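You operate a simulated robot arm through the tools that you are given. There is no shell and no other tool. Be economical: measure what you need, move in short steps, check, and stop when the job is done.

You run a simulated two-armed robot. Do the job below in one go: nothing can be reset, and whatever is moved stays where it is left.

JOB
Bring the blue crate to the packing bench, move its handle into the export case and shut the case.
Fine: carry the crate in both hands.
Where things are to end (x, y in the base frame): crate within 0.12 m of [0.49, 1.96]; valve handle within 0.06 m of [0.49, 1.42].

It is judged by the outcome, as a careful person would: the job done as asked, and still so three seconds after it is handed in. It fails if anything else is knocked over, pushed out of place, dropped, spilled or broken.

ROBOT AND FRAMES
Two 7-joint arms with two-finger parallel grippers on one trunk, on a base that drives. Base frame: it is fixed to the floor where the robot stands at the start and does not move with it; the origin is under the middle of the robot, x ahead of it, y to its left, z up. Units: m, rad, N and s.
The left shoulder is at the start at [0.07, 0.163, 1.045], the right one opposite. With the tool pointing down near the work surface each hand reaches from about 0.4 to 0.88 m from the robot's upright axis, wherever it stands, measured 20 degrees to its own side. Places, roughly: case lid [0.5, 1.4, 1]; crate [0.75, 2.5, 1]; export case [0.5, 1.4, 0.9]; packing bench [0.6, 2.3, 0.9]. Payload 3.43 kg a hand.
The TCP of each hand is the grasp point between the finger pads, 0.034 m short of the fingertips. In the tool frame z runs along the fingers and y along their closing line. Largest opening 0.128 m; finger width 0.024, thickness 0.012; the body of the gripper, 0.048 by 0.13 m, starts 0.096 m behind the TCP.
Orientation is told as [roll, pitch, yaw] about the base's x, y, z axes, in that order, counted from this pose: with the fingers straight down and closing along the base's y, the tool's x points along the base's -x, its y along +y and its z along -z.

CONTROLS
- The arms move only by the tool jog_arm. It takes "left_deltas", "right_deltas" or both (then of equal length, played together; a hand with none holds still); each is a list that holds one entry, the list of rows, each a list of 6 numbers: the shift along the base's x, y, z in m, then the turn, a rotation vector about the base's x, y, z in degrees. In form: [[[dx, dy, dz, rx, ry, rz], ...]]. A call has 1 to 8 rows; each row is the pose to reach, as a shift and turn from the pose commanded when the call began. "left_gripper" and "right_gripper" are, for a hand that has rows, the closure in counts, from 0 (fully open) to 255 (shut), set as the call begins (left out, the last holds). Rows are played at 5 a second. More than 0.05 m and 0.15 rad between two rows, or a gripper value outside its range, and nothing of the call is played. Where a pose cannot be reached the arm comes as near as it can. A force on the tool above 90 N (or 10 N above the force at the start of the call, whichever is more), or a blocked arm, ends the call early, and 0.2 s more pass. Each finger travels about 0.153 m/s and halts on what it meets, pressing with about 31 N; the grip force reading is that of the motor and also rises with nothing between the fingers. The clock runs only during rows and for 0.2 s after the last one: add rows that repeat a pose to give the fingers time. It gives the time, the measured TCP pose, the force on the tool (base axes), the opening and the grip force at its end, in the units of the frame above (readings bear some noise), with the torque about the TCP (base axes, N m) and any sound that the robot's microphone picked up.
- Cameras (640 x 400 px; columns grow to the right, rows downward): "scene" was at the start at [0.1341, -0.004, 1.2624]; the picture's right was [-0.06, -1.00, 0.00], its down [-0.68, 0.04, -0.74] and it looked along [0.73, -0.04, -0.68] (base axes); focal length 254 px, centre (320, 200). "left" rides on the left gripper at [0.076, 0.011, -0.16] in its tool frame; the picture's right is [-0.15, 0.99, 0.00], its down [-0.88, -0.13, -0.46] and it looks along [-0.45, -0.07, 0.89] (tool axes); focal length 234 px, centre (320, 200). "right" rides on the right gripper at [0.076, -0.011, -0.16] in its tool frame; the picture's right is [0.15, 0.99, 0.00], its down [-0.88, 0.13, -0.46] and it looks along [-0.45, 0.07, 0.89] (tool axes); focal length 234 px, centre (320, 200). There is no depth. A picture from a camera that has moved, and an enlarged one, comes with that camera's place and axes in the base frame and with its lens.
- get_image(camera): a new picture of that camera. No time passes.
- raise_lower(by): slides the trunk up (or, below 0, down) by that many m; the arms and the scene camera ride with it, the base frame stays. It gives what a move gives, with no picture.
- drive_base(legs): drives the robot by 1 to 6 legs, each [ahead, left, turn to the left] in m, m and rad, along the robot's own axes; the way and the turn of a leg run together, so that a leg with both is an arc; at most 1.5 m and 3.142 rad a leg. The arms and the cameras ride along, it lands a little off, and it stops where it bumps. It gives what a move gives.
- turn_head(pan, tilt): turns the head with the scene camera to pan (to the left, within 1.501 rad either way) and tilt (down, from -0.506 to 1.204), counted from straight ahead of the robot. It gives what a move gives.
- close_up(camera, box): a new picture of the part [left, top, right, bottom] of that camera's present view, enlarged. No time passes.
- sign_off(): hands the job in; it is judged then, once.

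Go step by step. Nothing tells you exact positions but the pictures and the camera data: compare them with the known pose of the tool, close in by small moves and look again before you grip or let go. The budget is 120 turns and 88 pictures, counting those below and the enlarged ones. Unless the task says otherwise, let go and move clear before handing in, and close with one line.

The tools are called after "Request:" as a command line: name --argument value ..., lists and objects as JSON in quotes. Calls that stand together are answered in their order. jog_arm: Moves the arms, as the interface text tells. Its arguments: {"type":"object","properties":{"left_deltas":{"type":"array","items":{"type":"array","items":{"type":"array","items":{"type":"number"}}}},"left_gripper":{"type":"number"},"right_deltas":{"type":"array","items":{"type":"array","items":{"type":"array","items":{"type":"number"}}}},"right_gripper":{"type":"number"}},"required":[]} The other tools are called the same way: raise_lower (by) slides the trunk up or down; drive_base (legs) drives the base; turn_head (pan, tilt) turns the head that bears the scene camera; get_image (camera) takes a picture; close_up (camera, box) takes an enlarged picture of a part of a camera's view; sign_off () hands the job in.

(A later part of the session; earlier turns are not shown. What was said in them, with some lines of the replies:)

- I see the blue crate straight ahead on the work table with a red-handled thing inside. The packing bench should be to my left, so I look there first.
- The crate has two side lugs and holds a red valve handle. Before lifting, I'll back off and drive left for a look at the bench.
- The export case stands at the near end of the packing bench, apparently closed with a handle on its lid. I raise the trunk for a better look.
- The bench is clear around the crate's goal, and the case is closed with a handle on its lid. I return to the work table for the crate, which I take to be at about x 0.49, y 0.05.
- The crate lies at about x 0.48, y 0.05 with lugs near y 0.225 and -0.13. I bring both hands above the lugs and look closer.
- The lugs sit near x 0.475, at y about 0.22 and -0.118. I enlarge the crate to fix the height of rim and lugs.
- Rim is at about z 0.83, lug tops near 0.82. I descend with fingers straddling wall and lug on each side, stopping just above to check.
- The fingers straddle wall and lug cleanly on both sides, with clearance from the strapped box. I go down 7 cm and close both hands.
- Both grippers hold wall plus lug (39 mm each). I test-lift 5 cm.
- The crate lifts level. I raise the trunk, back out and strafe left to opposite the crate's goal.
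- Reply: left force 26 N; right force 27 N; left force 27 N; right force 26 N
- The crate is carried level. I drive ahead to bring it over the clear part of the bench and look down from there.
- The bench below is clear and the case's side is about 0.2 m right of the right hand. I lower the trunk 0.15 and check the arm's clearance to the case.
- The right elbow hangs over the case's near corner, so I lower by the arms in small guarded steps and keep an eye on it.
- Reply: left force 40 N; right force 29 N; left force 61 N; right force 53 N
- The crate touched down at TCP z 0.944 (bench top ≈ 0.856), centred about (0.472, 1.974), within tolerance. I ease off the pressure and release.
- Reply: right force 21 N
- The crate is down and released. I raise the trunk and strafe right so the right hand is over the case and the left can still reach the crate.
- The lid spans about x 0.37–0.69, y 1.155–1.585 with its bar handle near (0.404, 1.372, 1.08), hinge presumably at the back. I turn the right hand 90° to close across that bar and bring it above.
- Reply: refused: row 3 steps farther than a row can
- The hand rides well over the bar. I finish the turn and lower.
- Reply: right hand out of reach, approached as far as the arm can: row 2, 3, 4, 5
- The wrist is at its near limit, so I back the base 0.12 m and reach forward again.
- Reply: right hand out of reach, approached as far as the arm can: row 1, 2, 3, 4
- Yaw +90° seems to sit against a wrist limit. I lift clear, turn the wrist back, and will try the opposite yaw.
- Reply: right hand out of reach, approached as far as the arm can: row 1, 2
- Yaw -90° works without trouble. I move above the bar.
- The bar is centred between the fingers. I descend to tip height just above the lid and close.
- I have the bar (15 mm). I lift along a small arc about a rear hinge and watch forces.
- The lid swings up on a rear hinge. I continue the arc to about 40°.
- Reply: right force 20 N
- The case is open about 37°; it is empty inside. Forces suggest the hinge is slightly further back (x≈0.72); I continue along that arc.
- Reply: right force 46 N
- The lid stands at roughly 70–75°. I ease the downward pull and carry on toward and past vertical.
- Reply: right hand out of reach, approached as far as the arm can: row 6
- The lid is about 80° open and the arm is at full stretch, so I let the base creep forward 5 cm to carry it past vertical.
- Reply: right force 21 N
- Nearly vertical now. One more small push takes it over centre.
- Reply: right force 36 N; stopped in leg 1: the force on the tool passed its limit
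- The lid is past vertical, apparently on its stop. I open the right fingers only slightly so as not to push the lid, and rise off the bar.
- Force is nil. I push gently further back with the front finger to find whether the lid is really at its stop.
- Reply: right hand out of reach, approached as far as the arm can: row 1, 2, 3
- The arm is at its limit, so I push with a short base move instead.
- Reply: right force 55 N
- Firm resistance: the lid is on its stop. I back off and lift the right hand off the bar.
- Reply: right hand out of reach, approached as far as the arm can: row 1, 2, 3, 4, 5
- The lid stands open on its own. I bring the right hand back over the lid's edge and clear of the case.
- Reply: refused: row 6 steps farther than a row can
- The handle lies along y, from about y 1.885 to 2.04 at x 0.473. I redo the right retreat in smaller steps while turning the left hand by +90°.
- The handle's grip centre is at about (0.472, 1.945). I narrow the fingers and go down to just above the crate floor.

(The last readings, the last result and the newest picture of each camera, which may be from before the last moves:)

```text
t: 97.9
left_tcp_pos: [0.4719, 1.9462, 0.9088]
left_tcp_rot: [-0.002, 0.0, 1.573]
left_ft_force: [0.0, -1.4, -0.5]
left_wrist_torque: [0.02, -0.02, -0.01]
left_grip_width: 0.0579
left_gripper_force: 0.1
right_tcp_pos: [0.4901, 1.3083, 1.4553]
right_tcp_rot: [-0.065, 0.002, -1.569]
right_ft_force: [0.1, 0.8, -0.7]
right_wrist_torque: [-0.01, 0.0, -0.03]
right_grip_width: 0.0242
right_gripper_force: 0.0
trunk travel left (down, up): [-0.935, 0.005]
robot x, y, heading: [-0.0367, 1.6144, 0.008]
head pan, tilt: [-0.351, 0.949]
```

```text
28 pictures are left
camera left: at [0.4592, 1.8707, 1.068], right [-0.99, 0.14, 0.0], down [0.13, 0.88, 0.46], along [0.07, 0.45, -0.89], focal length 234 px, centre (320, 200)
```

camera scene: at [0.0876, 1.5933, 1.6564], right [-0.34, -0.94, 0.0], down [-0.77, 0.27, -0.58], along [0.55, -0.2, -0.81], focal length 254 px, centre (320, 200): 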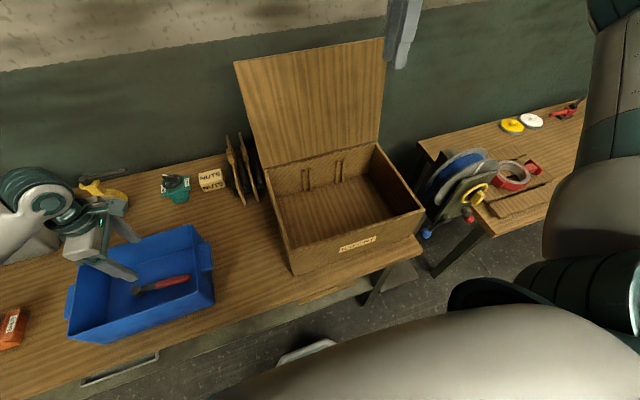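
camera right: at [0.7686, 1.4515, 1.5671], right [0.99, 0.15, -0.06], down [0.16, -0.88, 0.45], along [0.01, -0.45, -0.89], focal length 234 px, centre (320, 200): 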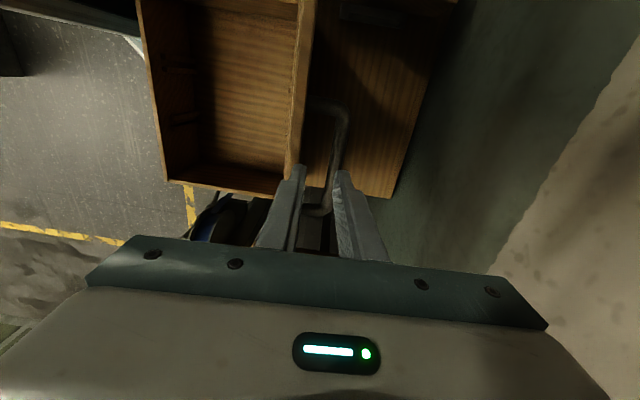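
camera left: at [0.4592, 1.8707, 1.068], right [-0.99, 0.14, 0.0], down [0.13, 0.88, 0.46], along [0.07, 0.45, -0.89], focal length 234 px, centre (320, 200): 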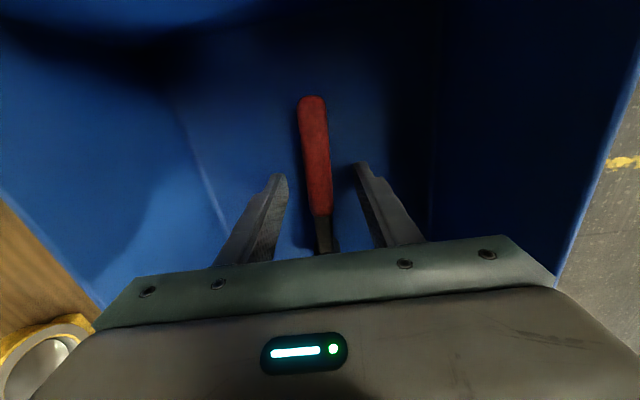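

The red grip is between the fingers. I close on it.

Request:
jog_arm --left_deltas '[[[0, 0, -0.004, 0, 0, 0], [0, 0, -0.004, 0, 0, 0], [0, 0, -0.004, 0, 0, 0], [0, 0, -0.004, 0, 0, 0]]]' --left_gripper 255

Request:
jog_arm --left_deltas '[[[0, 0, 0.02, 0, 0, 0], [0, 0, 0.06, 0, 0, 0], [0, 0, 0.1, 0, 0, 0], [0, 0, 0.15, 0, 0, 0], [0, 0, 0.2, 0, 0, 0], [0, 0, 0.25, 0, 0, 0], [0, 0, 0.28, 0, 0, 0]]]'

Request:
get_image --camera "left"

Request:
get_image --camera "scene"

```text
t: 98.9
left_tcp_pos: [0.471, 1.9465, 0.9065]
left_tcp_rot: [-0.004, 0.0, 1.573]
left_ft_force: [5.2, 6.1, 23.7]
left_wrist_torque: [-0.02, 0.04, -0.11]
left_grip_width: 0.0217
left_gripper_force: 31.7
right_tcp_pos: [0.488, 1.3082, 1.4557]
right_tcp_rot: [-0.064, 0.004, -1.569]
right_ft_force: [0.0, 0.0, -0.2]
right_wrist_torque: [-0.03, 0.02, 0.01]
right_grip_width: 0.024
right_gripper_force: 0.0
trunk travel left (down, up): [-0.935, 0.005]
robot x, y, heading: [-0.0349, 1.616, 0.011]
head pan, tilt: [-0.351, 0.949]
```

```text
t: 100.5
left_tcp_pos: [0.4698, 1.9459, 1.1849]
left_tcp_rot: [0.001, -0.001, 1.572]
left_ft_force: [0.2, 0.1, -3.0]
left_wrist_torque: [-0.01, 0.01, 0.0]
left_grip_width: 0.0214
left_gripper_force: 31.2
right_tcp_pos: [0.4907, 1.3083, 1.4543]
right_tcp_rot: [-0.064, 0.004, -1.568]
right_ft_force: [-0.4, -0.5, 0.7]
right_wrist_torque: [0.03, -0.03, 0.0]
right_grip_width: 0.024
right_gripper_force: 0.0
trunk travel left (down, up): [-0.935, 0.005]
robot x, y, heading: [-0.0316, 1.6176, 0.01]
head pan, tilt: [-0.351, 0.949]
```

```text
27 pictures are left
camera left: at [0.4596, 1.8701, 1.3444], right [-0.99, 0.14, 0.0], down [0.13, 0.88, 0.46], along [0.07, 0.45, -0.89], focal length 234 px, centre (320, 200)
```

left: 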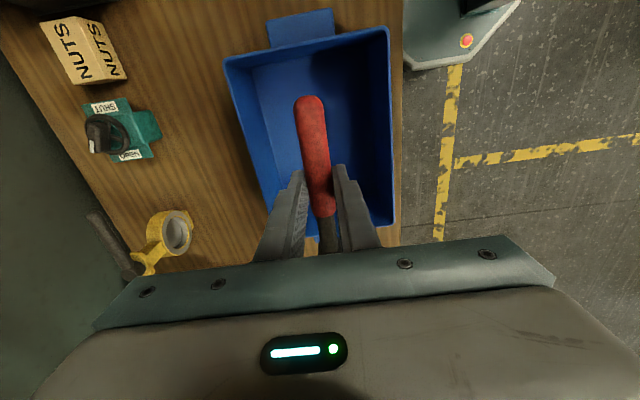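

```text
26 pictures are left
camera scene: at [0.0877, 1.5931, 1.6563], right [-0.34, -0.94, 0.0], down [-0.77, 0.27, -0.58], along [0.55, -0.2, -0.81], focal length 254 px, centre (320, 200)
```

scene: 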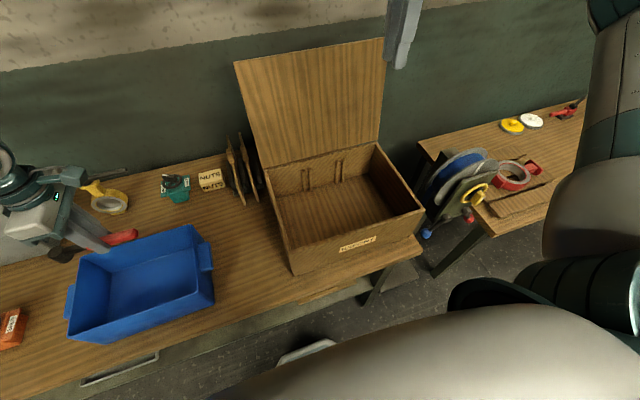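

The handle is lifted out cleanly. I strafe right so the left hand is over the case at y ≈ 1.41.

Request:
drive_base --legs '[[0, -0.535, 0]]'

Request:
turn_head --pan 0.3 --tilt 0.95

Request:
get_image --camera "scene"

Request:
get_image --camera "left"

```text
t: 103.6
left_tcp_pos: [0.4754, 1.4151, 1.1839]
left_tcp_rot: [0.0, 0.0, 1.575]
left_ft_force: [0.1, 0.5, -3.0]
left_wrist_torque: [-0.04, 0.0, -0.02]
left_grip_width: 0.0216
left_gripper_force: 30.8
right_tcp_pos: [0.4956, 0.7778, 1.4556]
right_tcp_rot: [-0.065, 0.002, -1.569]
right_ft_force: [-0.2, 0.0, -0.7]
right_wrist_torque: [-0.03, 0.0, 0.0]
right_grip_width: 0.0242
right_gripper_force: 0.0
trunk travel left (down, up): [-0.935, 0.005]
robot x, y, heading: [-0.0293, 1.0836, 0.011]
head pan, tilt: [-0.351, 0.949]
```

```text
t: 104.6
left_tcp_pos: [0.4758, 1.4135, 1.1843]
left_tcp_rot: [-0.001, 0.0, 1.574]
left_ft_force: [-0.3, -0.5, -3.4]
left_wrist_torque: [-0.02, 0.01, -0.02]
left_grip_width: 0.0218
left_gripper_force: 30.9
right_tcp_pos: [0.4947, 0.7761, 1.4556]
right_tcp_rot: [-0.066, 0.0, -1.567]
right_ft_force: [0.1, 0.0, -0.7]
right_wrist_torque: [0.0, 0.0, 0.0]
right_grip_width: 0.024
right_gripper_force: 0.1
trunk travel left (down, up): [-0.935, 0.005]
robot x, y, heading: [-0.0289, 1.0834, 0.011]
head pan, tilt: [0.3, 0.949]
```

```text
25 pictures are left
camera scene: at [0.0931, 1.1067, 1.6564], right [0.3, -0.95, 0.0], down [-0.77, -0.25, -0.58], along [0.55, 0.18, -0.81], focal length 254 px, centre (320, 200)
```

scene: 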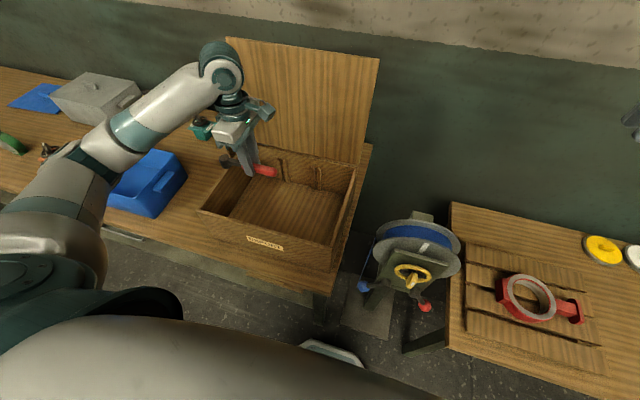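

```text
24 pictures are left
camera left: at [0.4642, 1.3377, 1.344], right [-0.99, 0.14, 0.0], down [0.13, 0.88, 0.46], along [0.07, 0.45, -0.89], focal length 234 px, centre (320, 200)
```

left: 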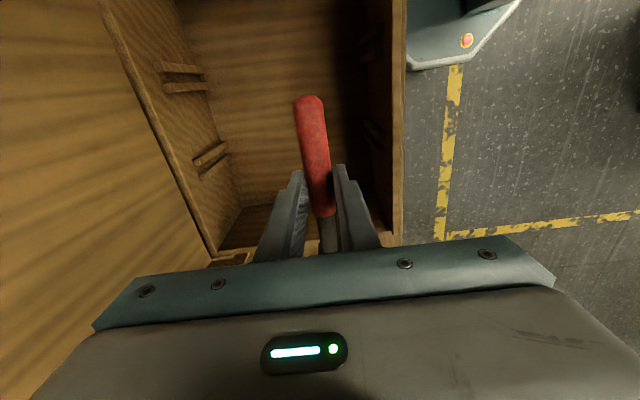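

The handle is over the open case. I lower it inside, slowing near the floor.

Request:
jog_arm --left_deltas '[[[0.013, -0.006, -0.04, 0, 0, 0], [0.013, -0.006, -0.08, 0, 0, 0], [0.013, -0.006, -0.12, 0, 0, 0], [0.013, -0.006, -0.16, 0, 0, 0], [0.013, -0.006, -0.2, 0, 0, 0], [0.013, -0.006, -0.235, 0, 0, 0], [0.013, -0.006, -0.25, 0, 0, 0]]]'

Request:
get_image --camera "left"

Request:
get_image --camera "scene"

```text
t: 106.2
left_tcp_pos: [0.4893, 1.4072, 0.9341]
left_tcp_rot: [-0.002, 0.002, 1.574]
left_ft_force: [0.0, -0.4, -3.7]
left_wrist_torque: [-0.05, -0.01, -0.01]
left_grip_width: 0.0217
left_gripper_force: 31.1
right_tcp_pos: [0.4954, 0.7759, 1.4551]
right_tcp_rot: [-0.064, 0.004, -1.568]
right_ft_force: [0.2, 0.3, 0.4]
right_wrist_torque: [0.0, 0.0, -0.01]
right_grip_width: 0.0239
right_gripper_force: 0.1
trunk travel left (down, up): [-0.935, 0.005]
robot x, y, heading: [-0.027, 1.0879, 0.007]
head pan, tilt: [0.3, 0.949]
```

```text
23 pictures are left
camera left: at [0.4771, 1.3318, 1.0942], right [-0.99, 0.14, 0.0], down [0.13, 0.88, 0.45], along [0.07, 0.45, -0.89], focal length 234 px, centre (320, 200)
```

left: 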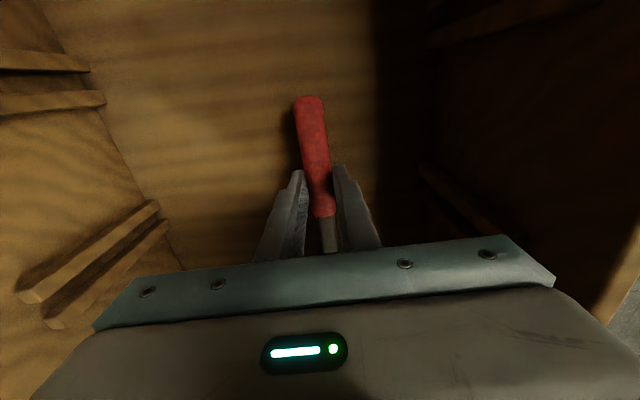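

```text
22 pictures are left
camera scene: at [0.0933, 1.1066, 1.6564], right [0.3, -0.95, 0.0], down [-0.77, -0.25, -0.58], along [0.55, 0.18, -0.81], focal length 254 px, centre (320, 200)
```

scene: 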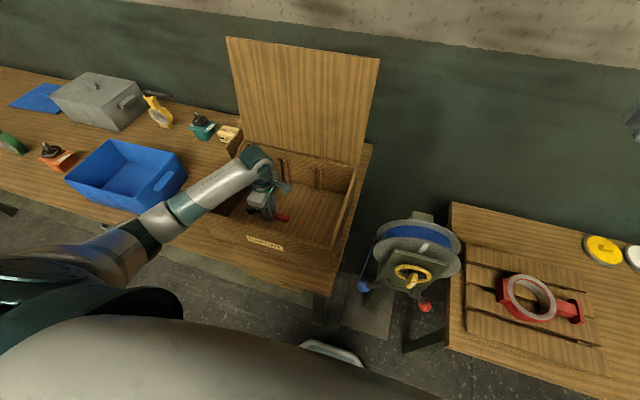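

Close to the floor now. I lower by short steps and read the force.

Request:
jog_arm --left_deltas '[[[0, 0, -0.006, 0, 0, 0], [0, 0, -0.012, 0, 0, 0], [0, 0, -0.016, 0, 0, 0]]]'

Request:
jog_arm --left_deltas '[[[0, 0, -0.003, 0, 0, 0], [0, 0, -0.006, 0, 0, 0]]]'

```text
t: 107.0
left_tcp_pos: [0.489, 1.4085, 0.9182]
left_tcp_rot: [-0.003, 0.001, 1.574]
left_ft_force: [0.4, -0.4, -3.0]
left_wrist_torque: [-0.01, 0.0, 0.02]
left_grip_width: 0.0215
left_gripper_force: 30.8
right_tcp_pos: [0.4957, 0.7766, 1.4546]
right_tcp_rot: [-0.064, 0.003, -1.567]
right_ft_force: [-0.7, 0.1, -0.1]
right_wrist_torque: [-0.04, 0.03, 0.02]
right_grip_width: 0.0239
right_gripper_force: 0.1
trunk travel left (down, up): [-0.935, 0.005]
robot x, y, heading: [-0.0281, 1.0806, 0.008]
head pan, tilt: [0.3, 0.949]
```

```text
t: 107.6
left_tcp_pos: [0.4874, 1.4075, 0.9135]
left_tcp_rot: [-0.002, 0.001, 1.575]
left_ft_force: [1.0, 0.2, 0.1]
left_wrist_torque: [0.32, 0.01, -0.04]
left_grip_width: 0.0216
left_gripper_force: 30.8
right_tcp_pos: [0.4955, 0.7755, 1.4546]
right_tcp_rot: [-0.066, 0.004, -1.567]
right_ft_force: [-0.1, -0.6, 0.2]
right_wrist_torque: [-0.02, -0.02, -0.01]
right_grip_width: 0.0242
right_gripper_force: 0.1
trunk travel left (down, up): [-0.935, 0.005]
robot x, y, heading: [-0.026, 1.0839, 0.01]
head pan, tilt: [0.3, 0.949]
```

Touchdown is beginning (the load is coming off). A touch lower, then release and rise.

Request:
jog_arm --left_deltas '[[[0, 0, -0.003, 0, 0, 0], [0, 0, -0.003, 0, 0, 0]]]'

Request:
jog_arm --left_deltas '[[[0, 0, 0, 0, 0, 0], [0, 0, 0, 0, 0, 0], [0, 0, 0, 0, 0, 0]]]' --left_gripper 150

Request:
jog_arm --left_deltas '[[[0, 0, 0.04, 0, 0, 0], [0, 0, 0.08, 0, 0, 0], [0, 0, 0.13, 0, 0, 0], [0, 0, 0.18, 0, 0, 0], [0, 0, 0.23, 0, 0, 0], [0, 0, 0.27, 0, 0, 0]]]'

Request:
get_image --camera "left"

```text
t: 108.2
left_tcp_pos: [0.4875, 1.4077, 0.9126]
left_tcp_rot: [-0.007, 0.0, 1.576]
left_ft_force: [0.7, 1.9, 24.0]
left_wrist_torque: [0.05, 0.2, 0.0]
left_grip_width: 0.0215
left_gripper_force: 31.2
right_tcp_pos: [0.4937, 0.7762, 1.4567]
right_tcp_rot: [-0.062, 0.004, -1.567]
right_ft_force: [0.0, -0.1, -0.9]
right_wrist_torque: [0.0, 0.02, 0.01]
right_grip_width: 0.0243
right_gripper_force: 0.0
trunk travel left (down, up): [-0.935, 0.005]
robot x, y, heading: [-0.0258, 1.0845, 0.01]
head pan, tilt: [0.3, 0.949]
```

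```text
t: 109.0
left_tcp_pos: [0.4875, 1.4084, 0.9085]
left_tcp_rot: [-0.001, 0.0, 1.574]
left_ft_force: [-0.3, -0.2, 0.2]
left_wrist_torque: [0.0, -0.01, 0.03]
left_grip_width: 0.0527
left_gripper_force: 0.1
right_tcp_pos: [0.4959, 0.7764, 1.4545]
right_tcp_rot: [-0.064, 0.003, -1.569]
right_ft_force: [-0.9, -0.1, 0.8]
right_wrist_torque: [0.0, 0.02, 0.02]
right_grip_width: 0.0244
right_gripper_force: 0.1
trunk travel left (down, up): [-0.935, 0.005]
robot x, y, heading: [-0.0301, 1.0838, 0.009]
head pan, tilt: [0.3, 0.949]
```

```text
t: 110.4
left_tcp_pos: [0.4875, 1.406, 1.1802]
left_tcp_rot: [0.0, 0.0, 1.575]
left_ft_force: [0.2, 0.1, -0.6]
left_wrist_torque: [-0.03, 0.01, 0.02]
left_grip_width: 0.0525
left_gripper_force: 0.1
right_tcp_pos: [0.4959, 0.7751, 1.4555]
right_tcp_rot: [-0.065, 0.004, -1.567]
right_ft_force: [-0.4, 0.9, 0.2]
right_wrist_torque: [0.03, -0.02, 0.04]
right_grip_width: 0.0241
right_gripper_force: 0.1
trunk travel left (down, up): [-0.935, 0.005]
robot x, y, heading: [-0.0255, 1.0814, 0.013]
head pan, tilt: [0.3, 0.949]
```

```text
21 pictures are left
camera left: at [0.4758, 1.3309, 1.34], right [-0.99, 0.14, 0.0], down [0.13, 0.88, 0.46], along [0.07, 0.45, -0.89], focal length 234 px, centre (320, 200)
```

left: 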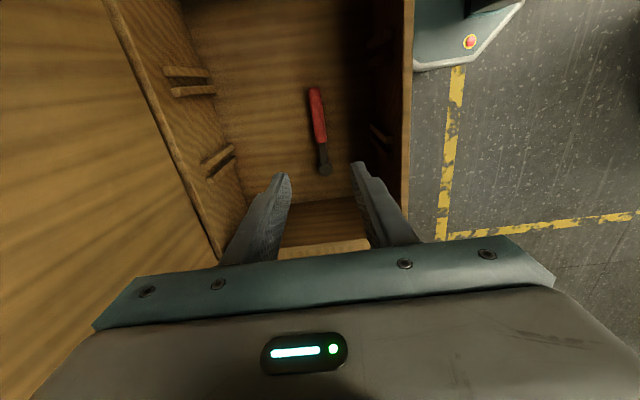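

The handle rests in the case at about (0.49, 1.414). To shut the lid under control I'll use the left hand on the bar: first up high, then the base a little forward.

Request:
jog_arm --left_deltas '[[[0, 0, 0.045, 0, 0, 0], [0, 0, 0.09, 0, 0, 0], [0, 0, 0.135, 0, 0, 0], [0, 0, 0.18, 0, 0, 0], [0, -0.01, 0.225, 0, 0, 0], [0, -0.02, 0.27, 0, 0, 0]]]' --left_gripper 180

Request:
drive_base --legs '[[0.07, 0.0, 0]]'

Request:
jog_arm --left_deltas '[[[0.03, 0, 0, 0, 0, 0], [0.065, 0, 0, 0, 0, 0], [0.1, 0, 0, 0, 0, 0], [0.135, 0, 0, 0, 0, 0], [0.17, 0, 0, 0, 0, 0], [0.2, 0, 0, 0, 0, 0]]]'

Request:
get_image --camera "left"

Request:
get_image --camera "scene"

```text
t: 111.8
left_tcp_pos: [0.4868, 1.3847, 1.4514]
left_tcp_rot: [-0.003, 0.0, 1.575]
left_ft_force: [-0.2, 0.0, -0.1]
left_wrist_torque: [0.0, -0.03, -0.02]
left_grip_width: 0.0375
left_gripper_force: 0.0
right_tcp_pos: [0.4941, 0.774, 1.4552]
right_tcp_rot: [-0.065, 0.003, -1.567]
right_ft_force: [-0.2, 0.0, -0.4]
right_wrist_torque: [0.01, 0.0, 0.02]
right_grip_width: 0.0241
right_gripper_force: 0.2
trunk travel left (down, up): [-0.935, 0.005]
robot x, y, heading: [-0.0261, 1.0812, 0.01]
head pan, tilt: [0.3, 0.949]
```

```text
t: 112.8
left_tcp_pos: [0.5436, 1.3871, 1.4543]
left_tcp_rot: [-0.01, 0.002, 1.575]
left_ft_force: [-0.1, 0.3, 0.4]
left_wrist_torque: [-0.02, -0.12, 0.06]
left_grip_width: 0.0378
left_gripper_force: 0.1
right_tcp_pos: [0.5511, 0.7767, 1.4596]
right_tcp_rot: [-0.057, 0.004, -1.568]
right_ft_force: [-1.9, -0.6, 0.7]
right_wrist_torque: [0.01, -0.14, -0.01]
right_grip_width: 0.0239
right_gripper_force: 0.0
trunk travel left (down, up): [-0.935, 0.005]
robot x, y, heading: [0.0424, 1.0826, 0.011]
head pan, tilt: [0.3, 0.949]
```

```text
t: 114.2
left_tcp_pos: [0.7569, 1.3878, 1.4498]
left_tcp_rot: [-0.001, -0.001, 1.575]
left_ft_force: [0.3, -0.7, -0.2]
left_wrist_torque: [0.03, 0.0, -0.01]
left_grip_width: 0.0379
left_gripper_force: 0.1
right_tcp_pos: [0.5636, 0.7758, 1.4561]
right_tcp_rot: [-0.064, 0.004, -1.567]
right_ft_force: [0.3, -0.2, -0.2]
right_wrist_torque: [0.04, 0.0, 0.01]
right_grip_width: 0.0241
right_gripper_force: 0.1
trunk travel left (down, up): [-0.935, 0.005]
robot x, y, heading: [0.0373, 1.0865, 0.008]
head pan, tilt: [0.3, 0.949]
```

```text
20 pictures are left
camera left: at [0.7453, 1.3111, 1.6093], right [-0.99, 0.14, 0.0], down [0.13, 0.88, 0.46], along [0.07, 0.45, -0.89], focal length 234 px, centre (320, 200)
```

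left: 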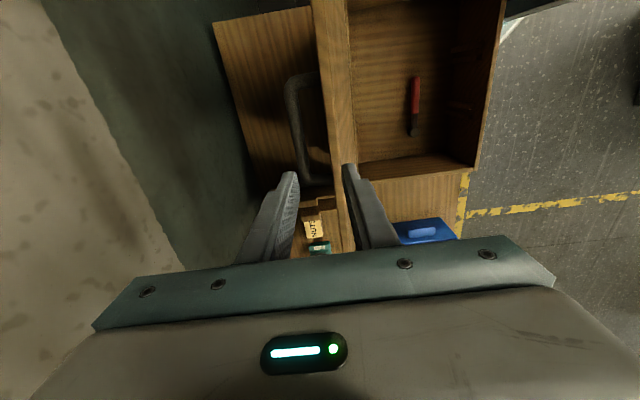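

```text
19 pictures are left
camera scene: at [0.1617, 1.106, 1.6564], right [0.3, -0.95, 0.0], down [-0.77, -0.25, -0.58], along [0.55, 0.18, -0.81], focal length 254 px, centre (320, 200)
```

scene: 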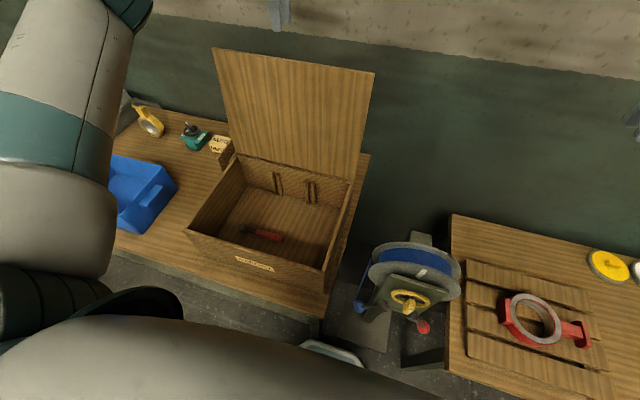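

I see the bar behind the lid at x ≈ 0.786 and the lid edge at x 0.72–0.75. I centre over the bar with narrowed fingers and start down.

Request:
jog_arm --left_deltas '[[[0.015, -0.006, 0, 0, 0, 0], [0.029, -0.012, 0, 0, 0, 0], [0.029, -0.012, -0.03, 0, 0, 0], [0.029, -0.012, -0.06, 0, 0, 0], [0.029, -0.012, -0.06, 0, 0, 0]]]' --left_gripper 195

Request:
get_image --camera "left"

```text
t: 115.4
left_tcp_pos: [0.7848, 1.3733, 1.3904]
left_tcp_rot: [-0.002, 0.001, 1.574]
left_ft_force: [-0.6, -1.1, 0.1]
left_wrist_torque: [0.01, 0.0, 0.01]
left_grip_width: 0.0302
left_gripper_force: 0.0
right_tcp_pos: [0.5628, 0.7752, 1.4563]
right_tcp_rot: [-0.063, 0.004, -1.568]
right_ft_force: [-0.2, 0.1, -0.3]
right_wrist_torque: [0.03, -0.05, 0.03]
right_grip_width: 0.0241
right_gripper_force: 0.1
trunk travel left (down, up): [-0.935, 0.005]
robot x, y, heading: [0.0393, 1.0866, 0.008]
head pan, tilt: [0.3, 0.949]
```

```text
18 pictures are left
camera left: at [0.7735, 1.2982, 1.5499], right [-0.99, 0.14, 0.0], down [0.13, 0.88, 0.46], along [0.07, 0.45, -0.89], focal length 234 px, centre (320, 200)
```

left: 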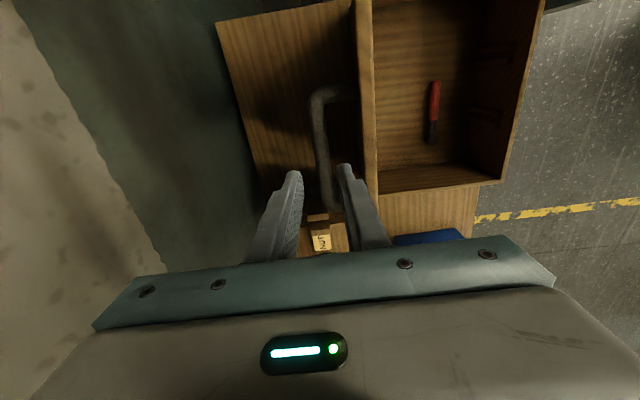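

The bar lies between the fingertips. I descend the rest and close on it.

Request:
jog_arm --left_deltas '[[[-0.002, 0, -0.02, 0, 0, 0], [-0.002, 0, -0.04, 0, 0, 0], [-0.002, 0, -0.057, 0, 0, 0], [-0.002, 0, -0.057, 0, 0, 0]]]'

Request:
jog_arm --left_deltas '[[[0, 0, 0, 0, 0, 0], [0, 0, 0, 0, 0, 0], [0, 0, 0, 0, 0, 0]]]' --left_gripper 255

Request:
get_image --camera "left"

```text
t: 116.4
left_tcp_pos: [0.7835, 1.3753, 1.3321]
left_tcp_rot: [-0.001, 0.002, 1.574]
left_ft_force: [0.0, -0.1, -1.4]
left_wrist_torque: [-0.06, 0.0, 0.02]
left_grip_width: 0.0303
left_gripper_force: 0.0
right_tcp_pos: [0.5635, 0.7759, 1.4548]
right_tcp_rot: [-0.064, 0.004, -1.57]
right_ft_force: [0.2, 0.1, -0.2]
right_wrist_torque: [0.03, 0.06, -0.01]
right_grip_width: 0.0239
right_gripper_force: 0.1
trunk travel left (down, up): [-0.935, 0.005]
robot x, y, heading: [0.0405, 1.0835, 0.009]
head pan, tilt: [0.3, 0.949]
```

```text
t: 117.2
left_tcp_pos: [0.783, 1.3755, 1.3315]
left_tcp_rot: [-0.001, 0.001, 1.574]
left_ft_force: [-2.5, 0.8, -5.9]
left_wrist_torque: [0.18, 0.07, -1.11]
left_grip_width: 0.0156
left_gripper_force: 44.8
right_tcp_pos: [0.5639, 0.7772, 1.4546]
right_tcp_rot: [-0.064, 0.003, -1.569]
right_ft_force: [0.1, 0.1, -0.4]
right_wrist_torque: [0.01, -0.02, -0.04]
right_grip_width: 0.0239
right_gripper_force: 0.0
trunk travel left (down, up): [-0.935, 0.005]
robot x, y, heading: [0.0402, 1.0821, 0.006]
head pan, tilt: [0.3, 0.949]
```

```text
17 pictures are left
camera left: at [0.7718, 1.2998, 1.4915], right [-0.99, 0.14, 0.0], down [0.13, 0.88, 0.46], along [0.07, 0.45, -0.89], focal length 234 px, centre (320, 200)
```

left: 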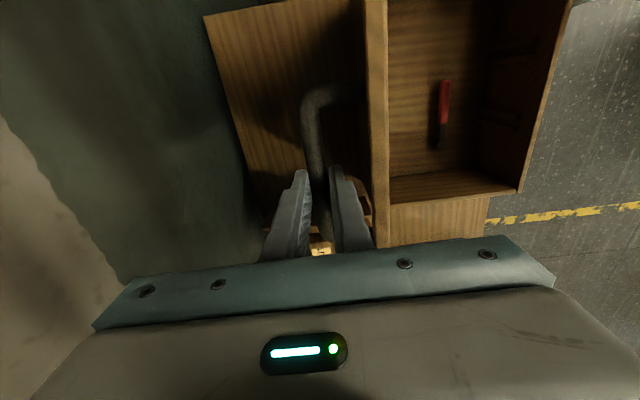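

The bar is gripped. I bring the lid forward along the fitted arc (centre x 0.684, z 1.068, radius 0.282).

Request:
jog_arm --left_deltas '[[[-0.0307, 0, 0.0095, 0, 0, 0], [-0.0597, 0, 0.0152, 0, 0, 0], [-0.0891, 0, 0.0177, 0, 0, 0], [-0.1187, 0, 0.0172, 0, 0, 0], [-0.148, 0, 0.0136, 0, 0, 0], [-0.1768, 0, 0.007, 0, 0, 0]]]'

Request:
get_image --camera "left"

```text
t: 118.6
left_tcp_pos: [0.6053, 1.3758, 1.3389]
left_tcp_rot: [-0.002, 0.001, 1.575]
left_ft_force: [2.9, 1.5, 0.9]
left_wrist_torque: [0.45, -0.43, -1.09]
left_grip_width: 0.0156
left_gripper_force: 44.3
right_tcp_pos: [0.5619, 0.7763, 1.4564]
right_tcp_rot: [-0.065, 0.003, -1.57]
right_ft_force: [-1.0, 0.9, -0.3]
right_wrist_torque: [0.01, 0.0, 0.0]
right_grip_width: 0.0241
right_gripper_force: 0.0
trunk travel left (down, up): [-0.935, 0.005]
robot x, y, heading: [0.0402, 1.0824, 0.008]
head pan, tilt: [0.3, 0.949]
```

```text
16 pictures are left
camera left: at [0.5944, 1.2998, 1.499], right [-0.99, 0.14, 0.0], down [0.13, 0.88, 0.46], along [0.07, 0.45, -0.89], focal length 234 px, centre (320, 200)
```

left: 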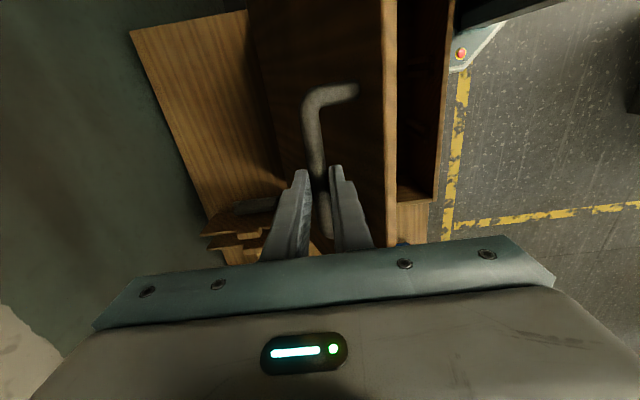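

The arc is nearly force-free. I continue lowering the lid.

Request:
jog_arm --left_deltas '[[[-0.028, 0, -0.0097, 0, 0, 0], [-0.0548, 0, -0.0222, 0, 0, 0], [-0.0801, 0, -0.0374, 0, 0, 0], [-0.1037, 0, -0.0552, 0, 0, 0], [-0.1253, 0, -0.0753, 0, 0, 0], [-0.1447, 0, -0.0976, 0, 0, 0], [-0.1617, 0, -0.1219, 0, 0, 0], [-0.176, 0, -0.1477, 0, 0, 0]]]'

Request:
get_image --camera "scene"

```text
t: 120.4
left_tcp_pos: [0.4291, 1.376, 1.1926]
left_tcp_rot: [-0.001, 0.002, 1.572]
left_ft_force: [1.4, 1.0, 1.8]
left_wrist_torque: [-0.03, -0.34, -0.62]
left_grip_width: 0.0157
left_gripper_force: 45.7
right_tcp_pos: [0.5642, 0.7765, 1.4554]
right_tcp_rot: [-0.062, 0.003, -1.569]
right_ft_force: [-0.1, 0.9, 0.4]
right_wrist_torque: [0.02, -0.03, 0.03]
right_grip_width: 0.0242
right_gripper_force: 0.1
trunk travel left (down, up): [-0.935, 0.005]
robot x, y, heading: [0.0394, 1.0851, 0.012]
head pan, tilt: [0.3, 0.949]
```

```text
15 pictures are left
camera scene: at [0.1614, 1.1074, 1.6564], right [0.3, -0.95, 0.0], down [-0.77, -0.25, -0.58], along [0.55, 0.18, -0.81], focal length 254 px, centre (320, 200)
```

scene: 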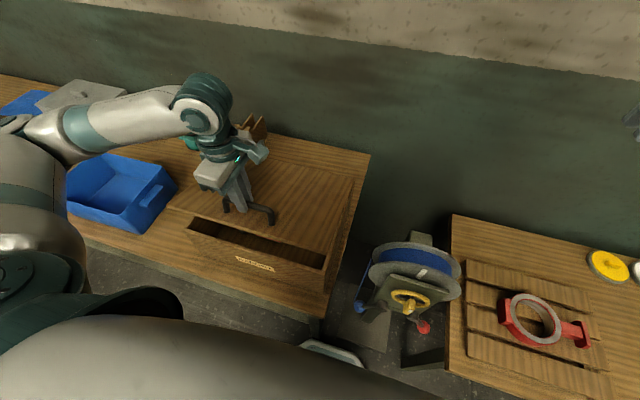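

Only about 20° to go. I lower the last part gently.

Request:
jog_arm --left_deltas '[[[-0.0116, 0, -0.0272, 0, 0, 0], [-0.0202, 0, -0.0555, 0, 0, 0], [-0.0251, 0, -0.0796, 0, 0, 0], [-0.0262, 0, -0.087, 0, 0, 0], [-0.0271, 0, -0.0943, 0, 0, 0], [-0.0274, 0, -0.098, 0, 0, 0]]]'

Request:
close_up --camera "scene" --box '[160, 110, 400, 310]'

```text
t: 121.8
left_tcp_pos: [0.4033, 1.374, 1.0954]
left_tcp_rot: [-0.007, -0.001, 1.575]
left_ft_force: [10.1, 4.6, 40.4]
left_wrist_torque: [-0.37, -0.15, -0.53]
left_grip_width: 0.0154
left_gripper_force: 45.1
right_tcp_pos: [0.563, 0.7755, 1.4566]
right_tcp_rot: [-0.063, 0.001, -1.568]
right_ft_force: [0.2, -0.2, 0.2]
right_wrist_torque: [-0.03, -0.01, 0.01]
right_grip_width: 0.0242
right_gripper_force: 0.0
trunk travel left (down, up): [-0.935, 0.005]
robot x, y, heading: [0.0384, 1.0825, 0.008]
head pan, tilt: [0.3, 0.949]
```

```text
2.00 times, centred on (280, 210) of scene
camera zoom: at [0.1596, 1.1053, 1.6568], right [0.3, -0.95, 0.0], down [-0.77, -0.25, -0.58], along [0.56, 0.18, -0.81], focal length 508 px, centre (400, 180)
```

zoom: 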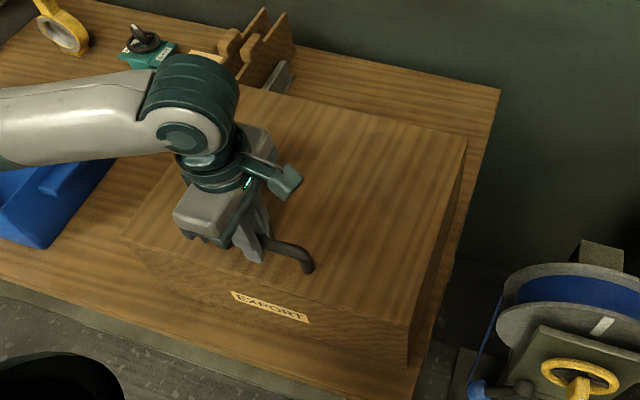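

The lid is shut, back at its original height with contact force. I open the hand and rise.

Request:
jog_arm --left_deltas '[[[0, 0, 0.003, 0, 0, 0], [0, 0, 0.003, 0, 0, 0], [0, 0, 0.003, 0, 0, 0]]]' --left_gripper 120

Request:
jog_arm --left_deltas '[[[0, 0, 0.04, 0, 0, 0], [0, 0, 0.08, 0, 0, 0], [0, 0, 0.12, 0, 0, 0], [0, 0, 0.16, 0, 0, 0], [0, 0, 0.2, 0, 0, 0]]]'

Request:
drive_base --legs '[[-0.5, 0, 0]]'

Request:
turn_head --pan 0.6 --tilt 0.6

Request:
get_image --camera "scene"

```text
t: 122.6
left_tcp_pos: [0.401, 1.3742, 1.0969]
left_tcp_rot: [-0.002, 0.002, 1.576]
left_ft_force: [-0.3, 0.1, 0.4]
left_wrist_torque: [-0.04, -0.02, -0.03]
left_grip_width: 0.0676
left_gripper_force: 0.1
right_tcp_pos: [0.5623, 0.7772, 1.4558]
right_tcp_rot: [-0.066, 0.003, -1.569]
right_ft_force: [0.0, -0.4, -0.7]
right_wrist_torque: [0.01, -0.01, -0.04]
right_grip_width: 0.0241
right_gripper_force: 0.0
trunk travel left (down, up): [-0.935, 0.005]
robot x, y, heading: [0.0383, 1.0835, 0.008]
head pan, tilt: [0.3, 0.949]
```

```text
t: 123.8
left_tcp_pos: [0.4045, 1.3746, 1.299]
left_tcp_rot: [0.004, 0.0, 1.573]
left_ft_force: [0.5, -0.1, 1.2]
left_wrist_torque: [-0.01, -0.01, 0.0]
left_grip_width: 0.0677
left_gripper_force: 0.1
left hand out of reach, approached as far as the arm can: row 1, 2, 3, 4, 5
right_tcp_pos: [0.5625, 0.7757, 1.4563]
right_tcp_rot: [-0.062, 0.004, -1.57]
right_ft_force: [-0.2, -0.1, -0.2]
right_wrist_torque: [-0.01, -0.01, -0.01]
right_grip_width: 0.024
right_gripper_force: 0.1
trunk travel left (down, up): [-0.935, 0.005]
robot x, y, heading: [0.0411, 1.0851, 0.009]
head pan, tilt: [0.3, 0.949]
```

```text
t: 126.8
left_tcp_pos: [-0.0931, 1.3698, 1.2978]
left_tcp_rot: [0.003, 0.001, 1.576]
left_ft_force: [1.2, -0.9, 0.1]
left_wrist_torque: [-0.02, 0.04, -0.01]
left_grip_width: 0.0677
left_gripper_force: 0.1
right_tcp_pos: [0.0646, 0.7712, 1.4556]
right_tcp_rot: [-0.066, 0.003, -1.566]
right_ft_force: [0.3, 0.1, 0.7]
right_wrist_torque: [-0.01, 0.05, -0.01]
right_grip_width: 0.024
right_gripper_force: 0.0
trunk travel left (down, up): [-0.935, 0.005]
robot x, y, heading: [-0.4589, 1.0778, 0.012]
head pan, tilt: [0.3, 0.949]
```

```text
t: 127.6
left_tcp_pos: [-0.0951, 1.3713, 1.2996]
left_tcp_rot: [-0.001, 0.001, 1.577]
left_ft_force: [0.1, 0.3, -0.3]
left_wrist_torque: [0.02, -0.01, -0.04]
left_grip_width: 0.0675
left_gripper_force: 0.1
right_tcp_pos: [0.0625, 0.772, 1.4572]
right_tcp_rot: [-0.063, 0.004, -1.565]
right_ft_force: [-0.5, -0.4, 0.6]
right_wrist_torque: [0.01, -0.03, 0.0]
right_grip_width: 0.0239
right_gripper_force: 0.1
trunk travel left (down, up): [-0.935, 0.005]
robot x, y, heading: [-0.4581, 1.0769, 0.008]
head pan, tilt: [0.6, 0.6]
```

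```text
13 pictures are left
camera scene: at [-0.3379, 1.1305, 1.6848], right [0.57, -0.82, 0.0], down [-0.46, -0.32, -0.82], along [0.68, 0.47, -0.57], focal length 254 px, centre (320, 200)
```

scene: 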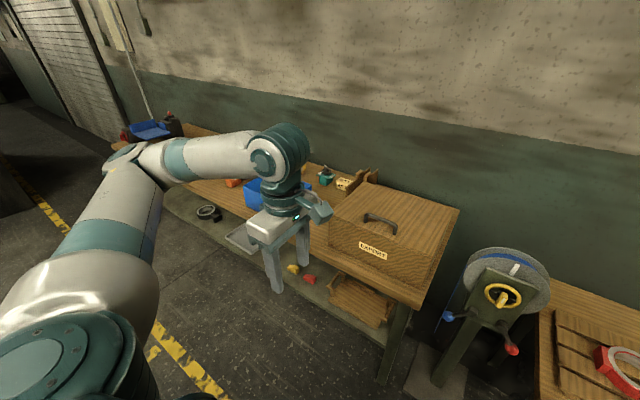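

The case is shut with the handle inside, the crate stands on the bench at about (0.47, 1.97), and both hands are clear. I hand in.

Request:
sign_off

```text
The job is handed in.
```

The blue crate is on the packing bench at about (0.47, 1.97), the valve handle is in the export case at about (0.49, 1.41), the case is shut, and I saw nothing else moved.
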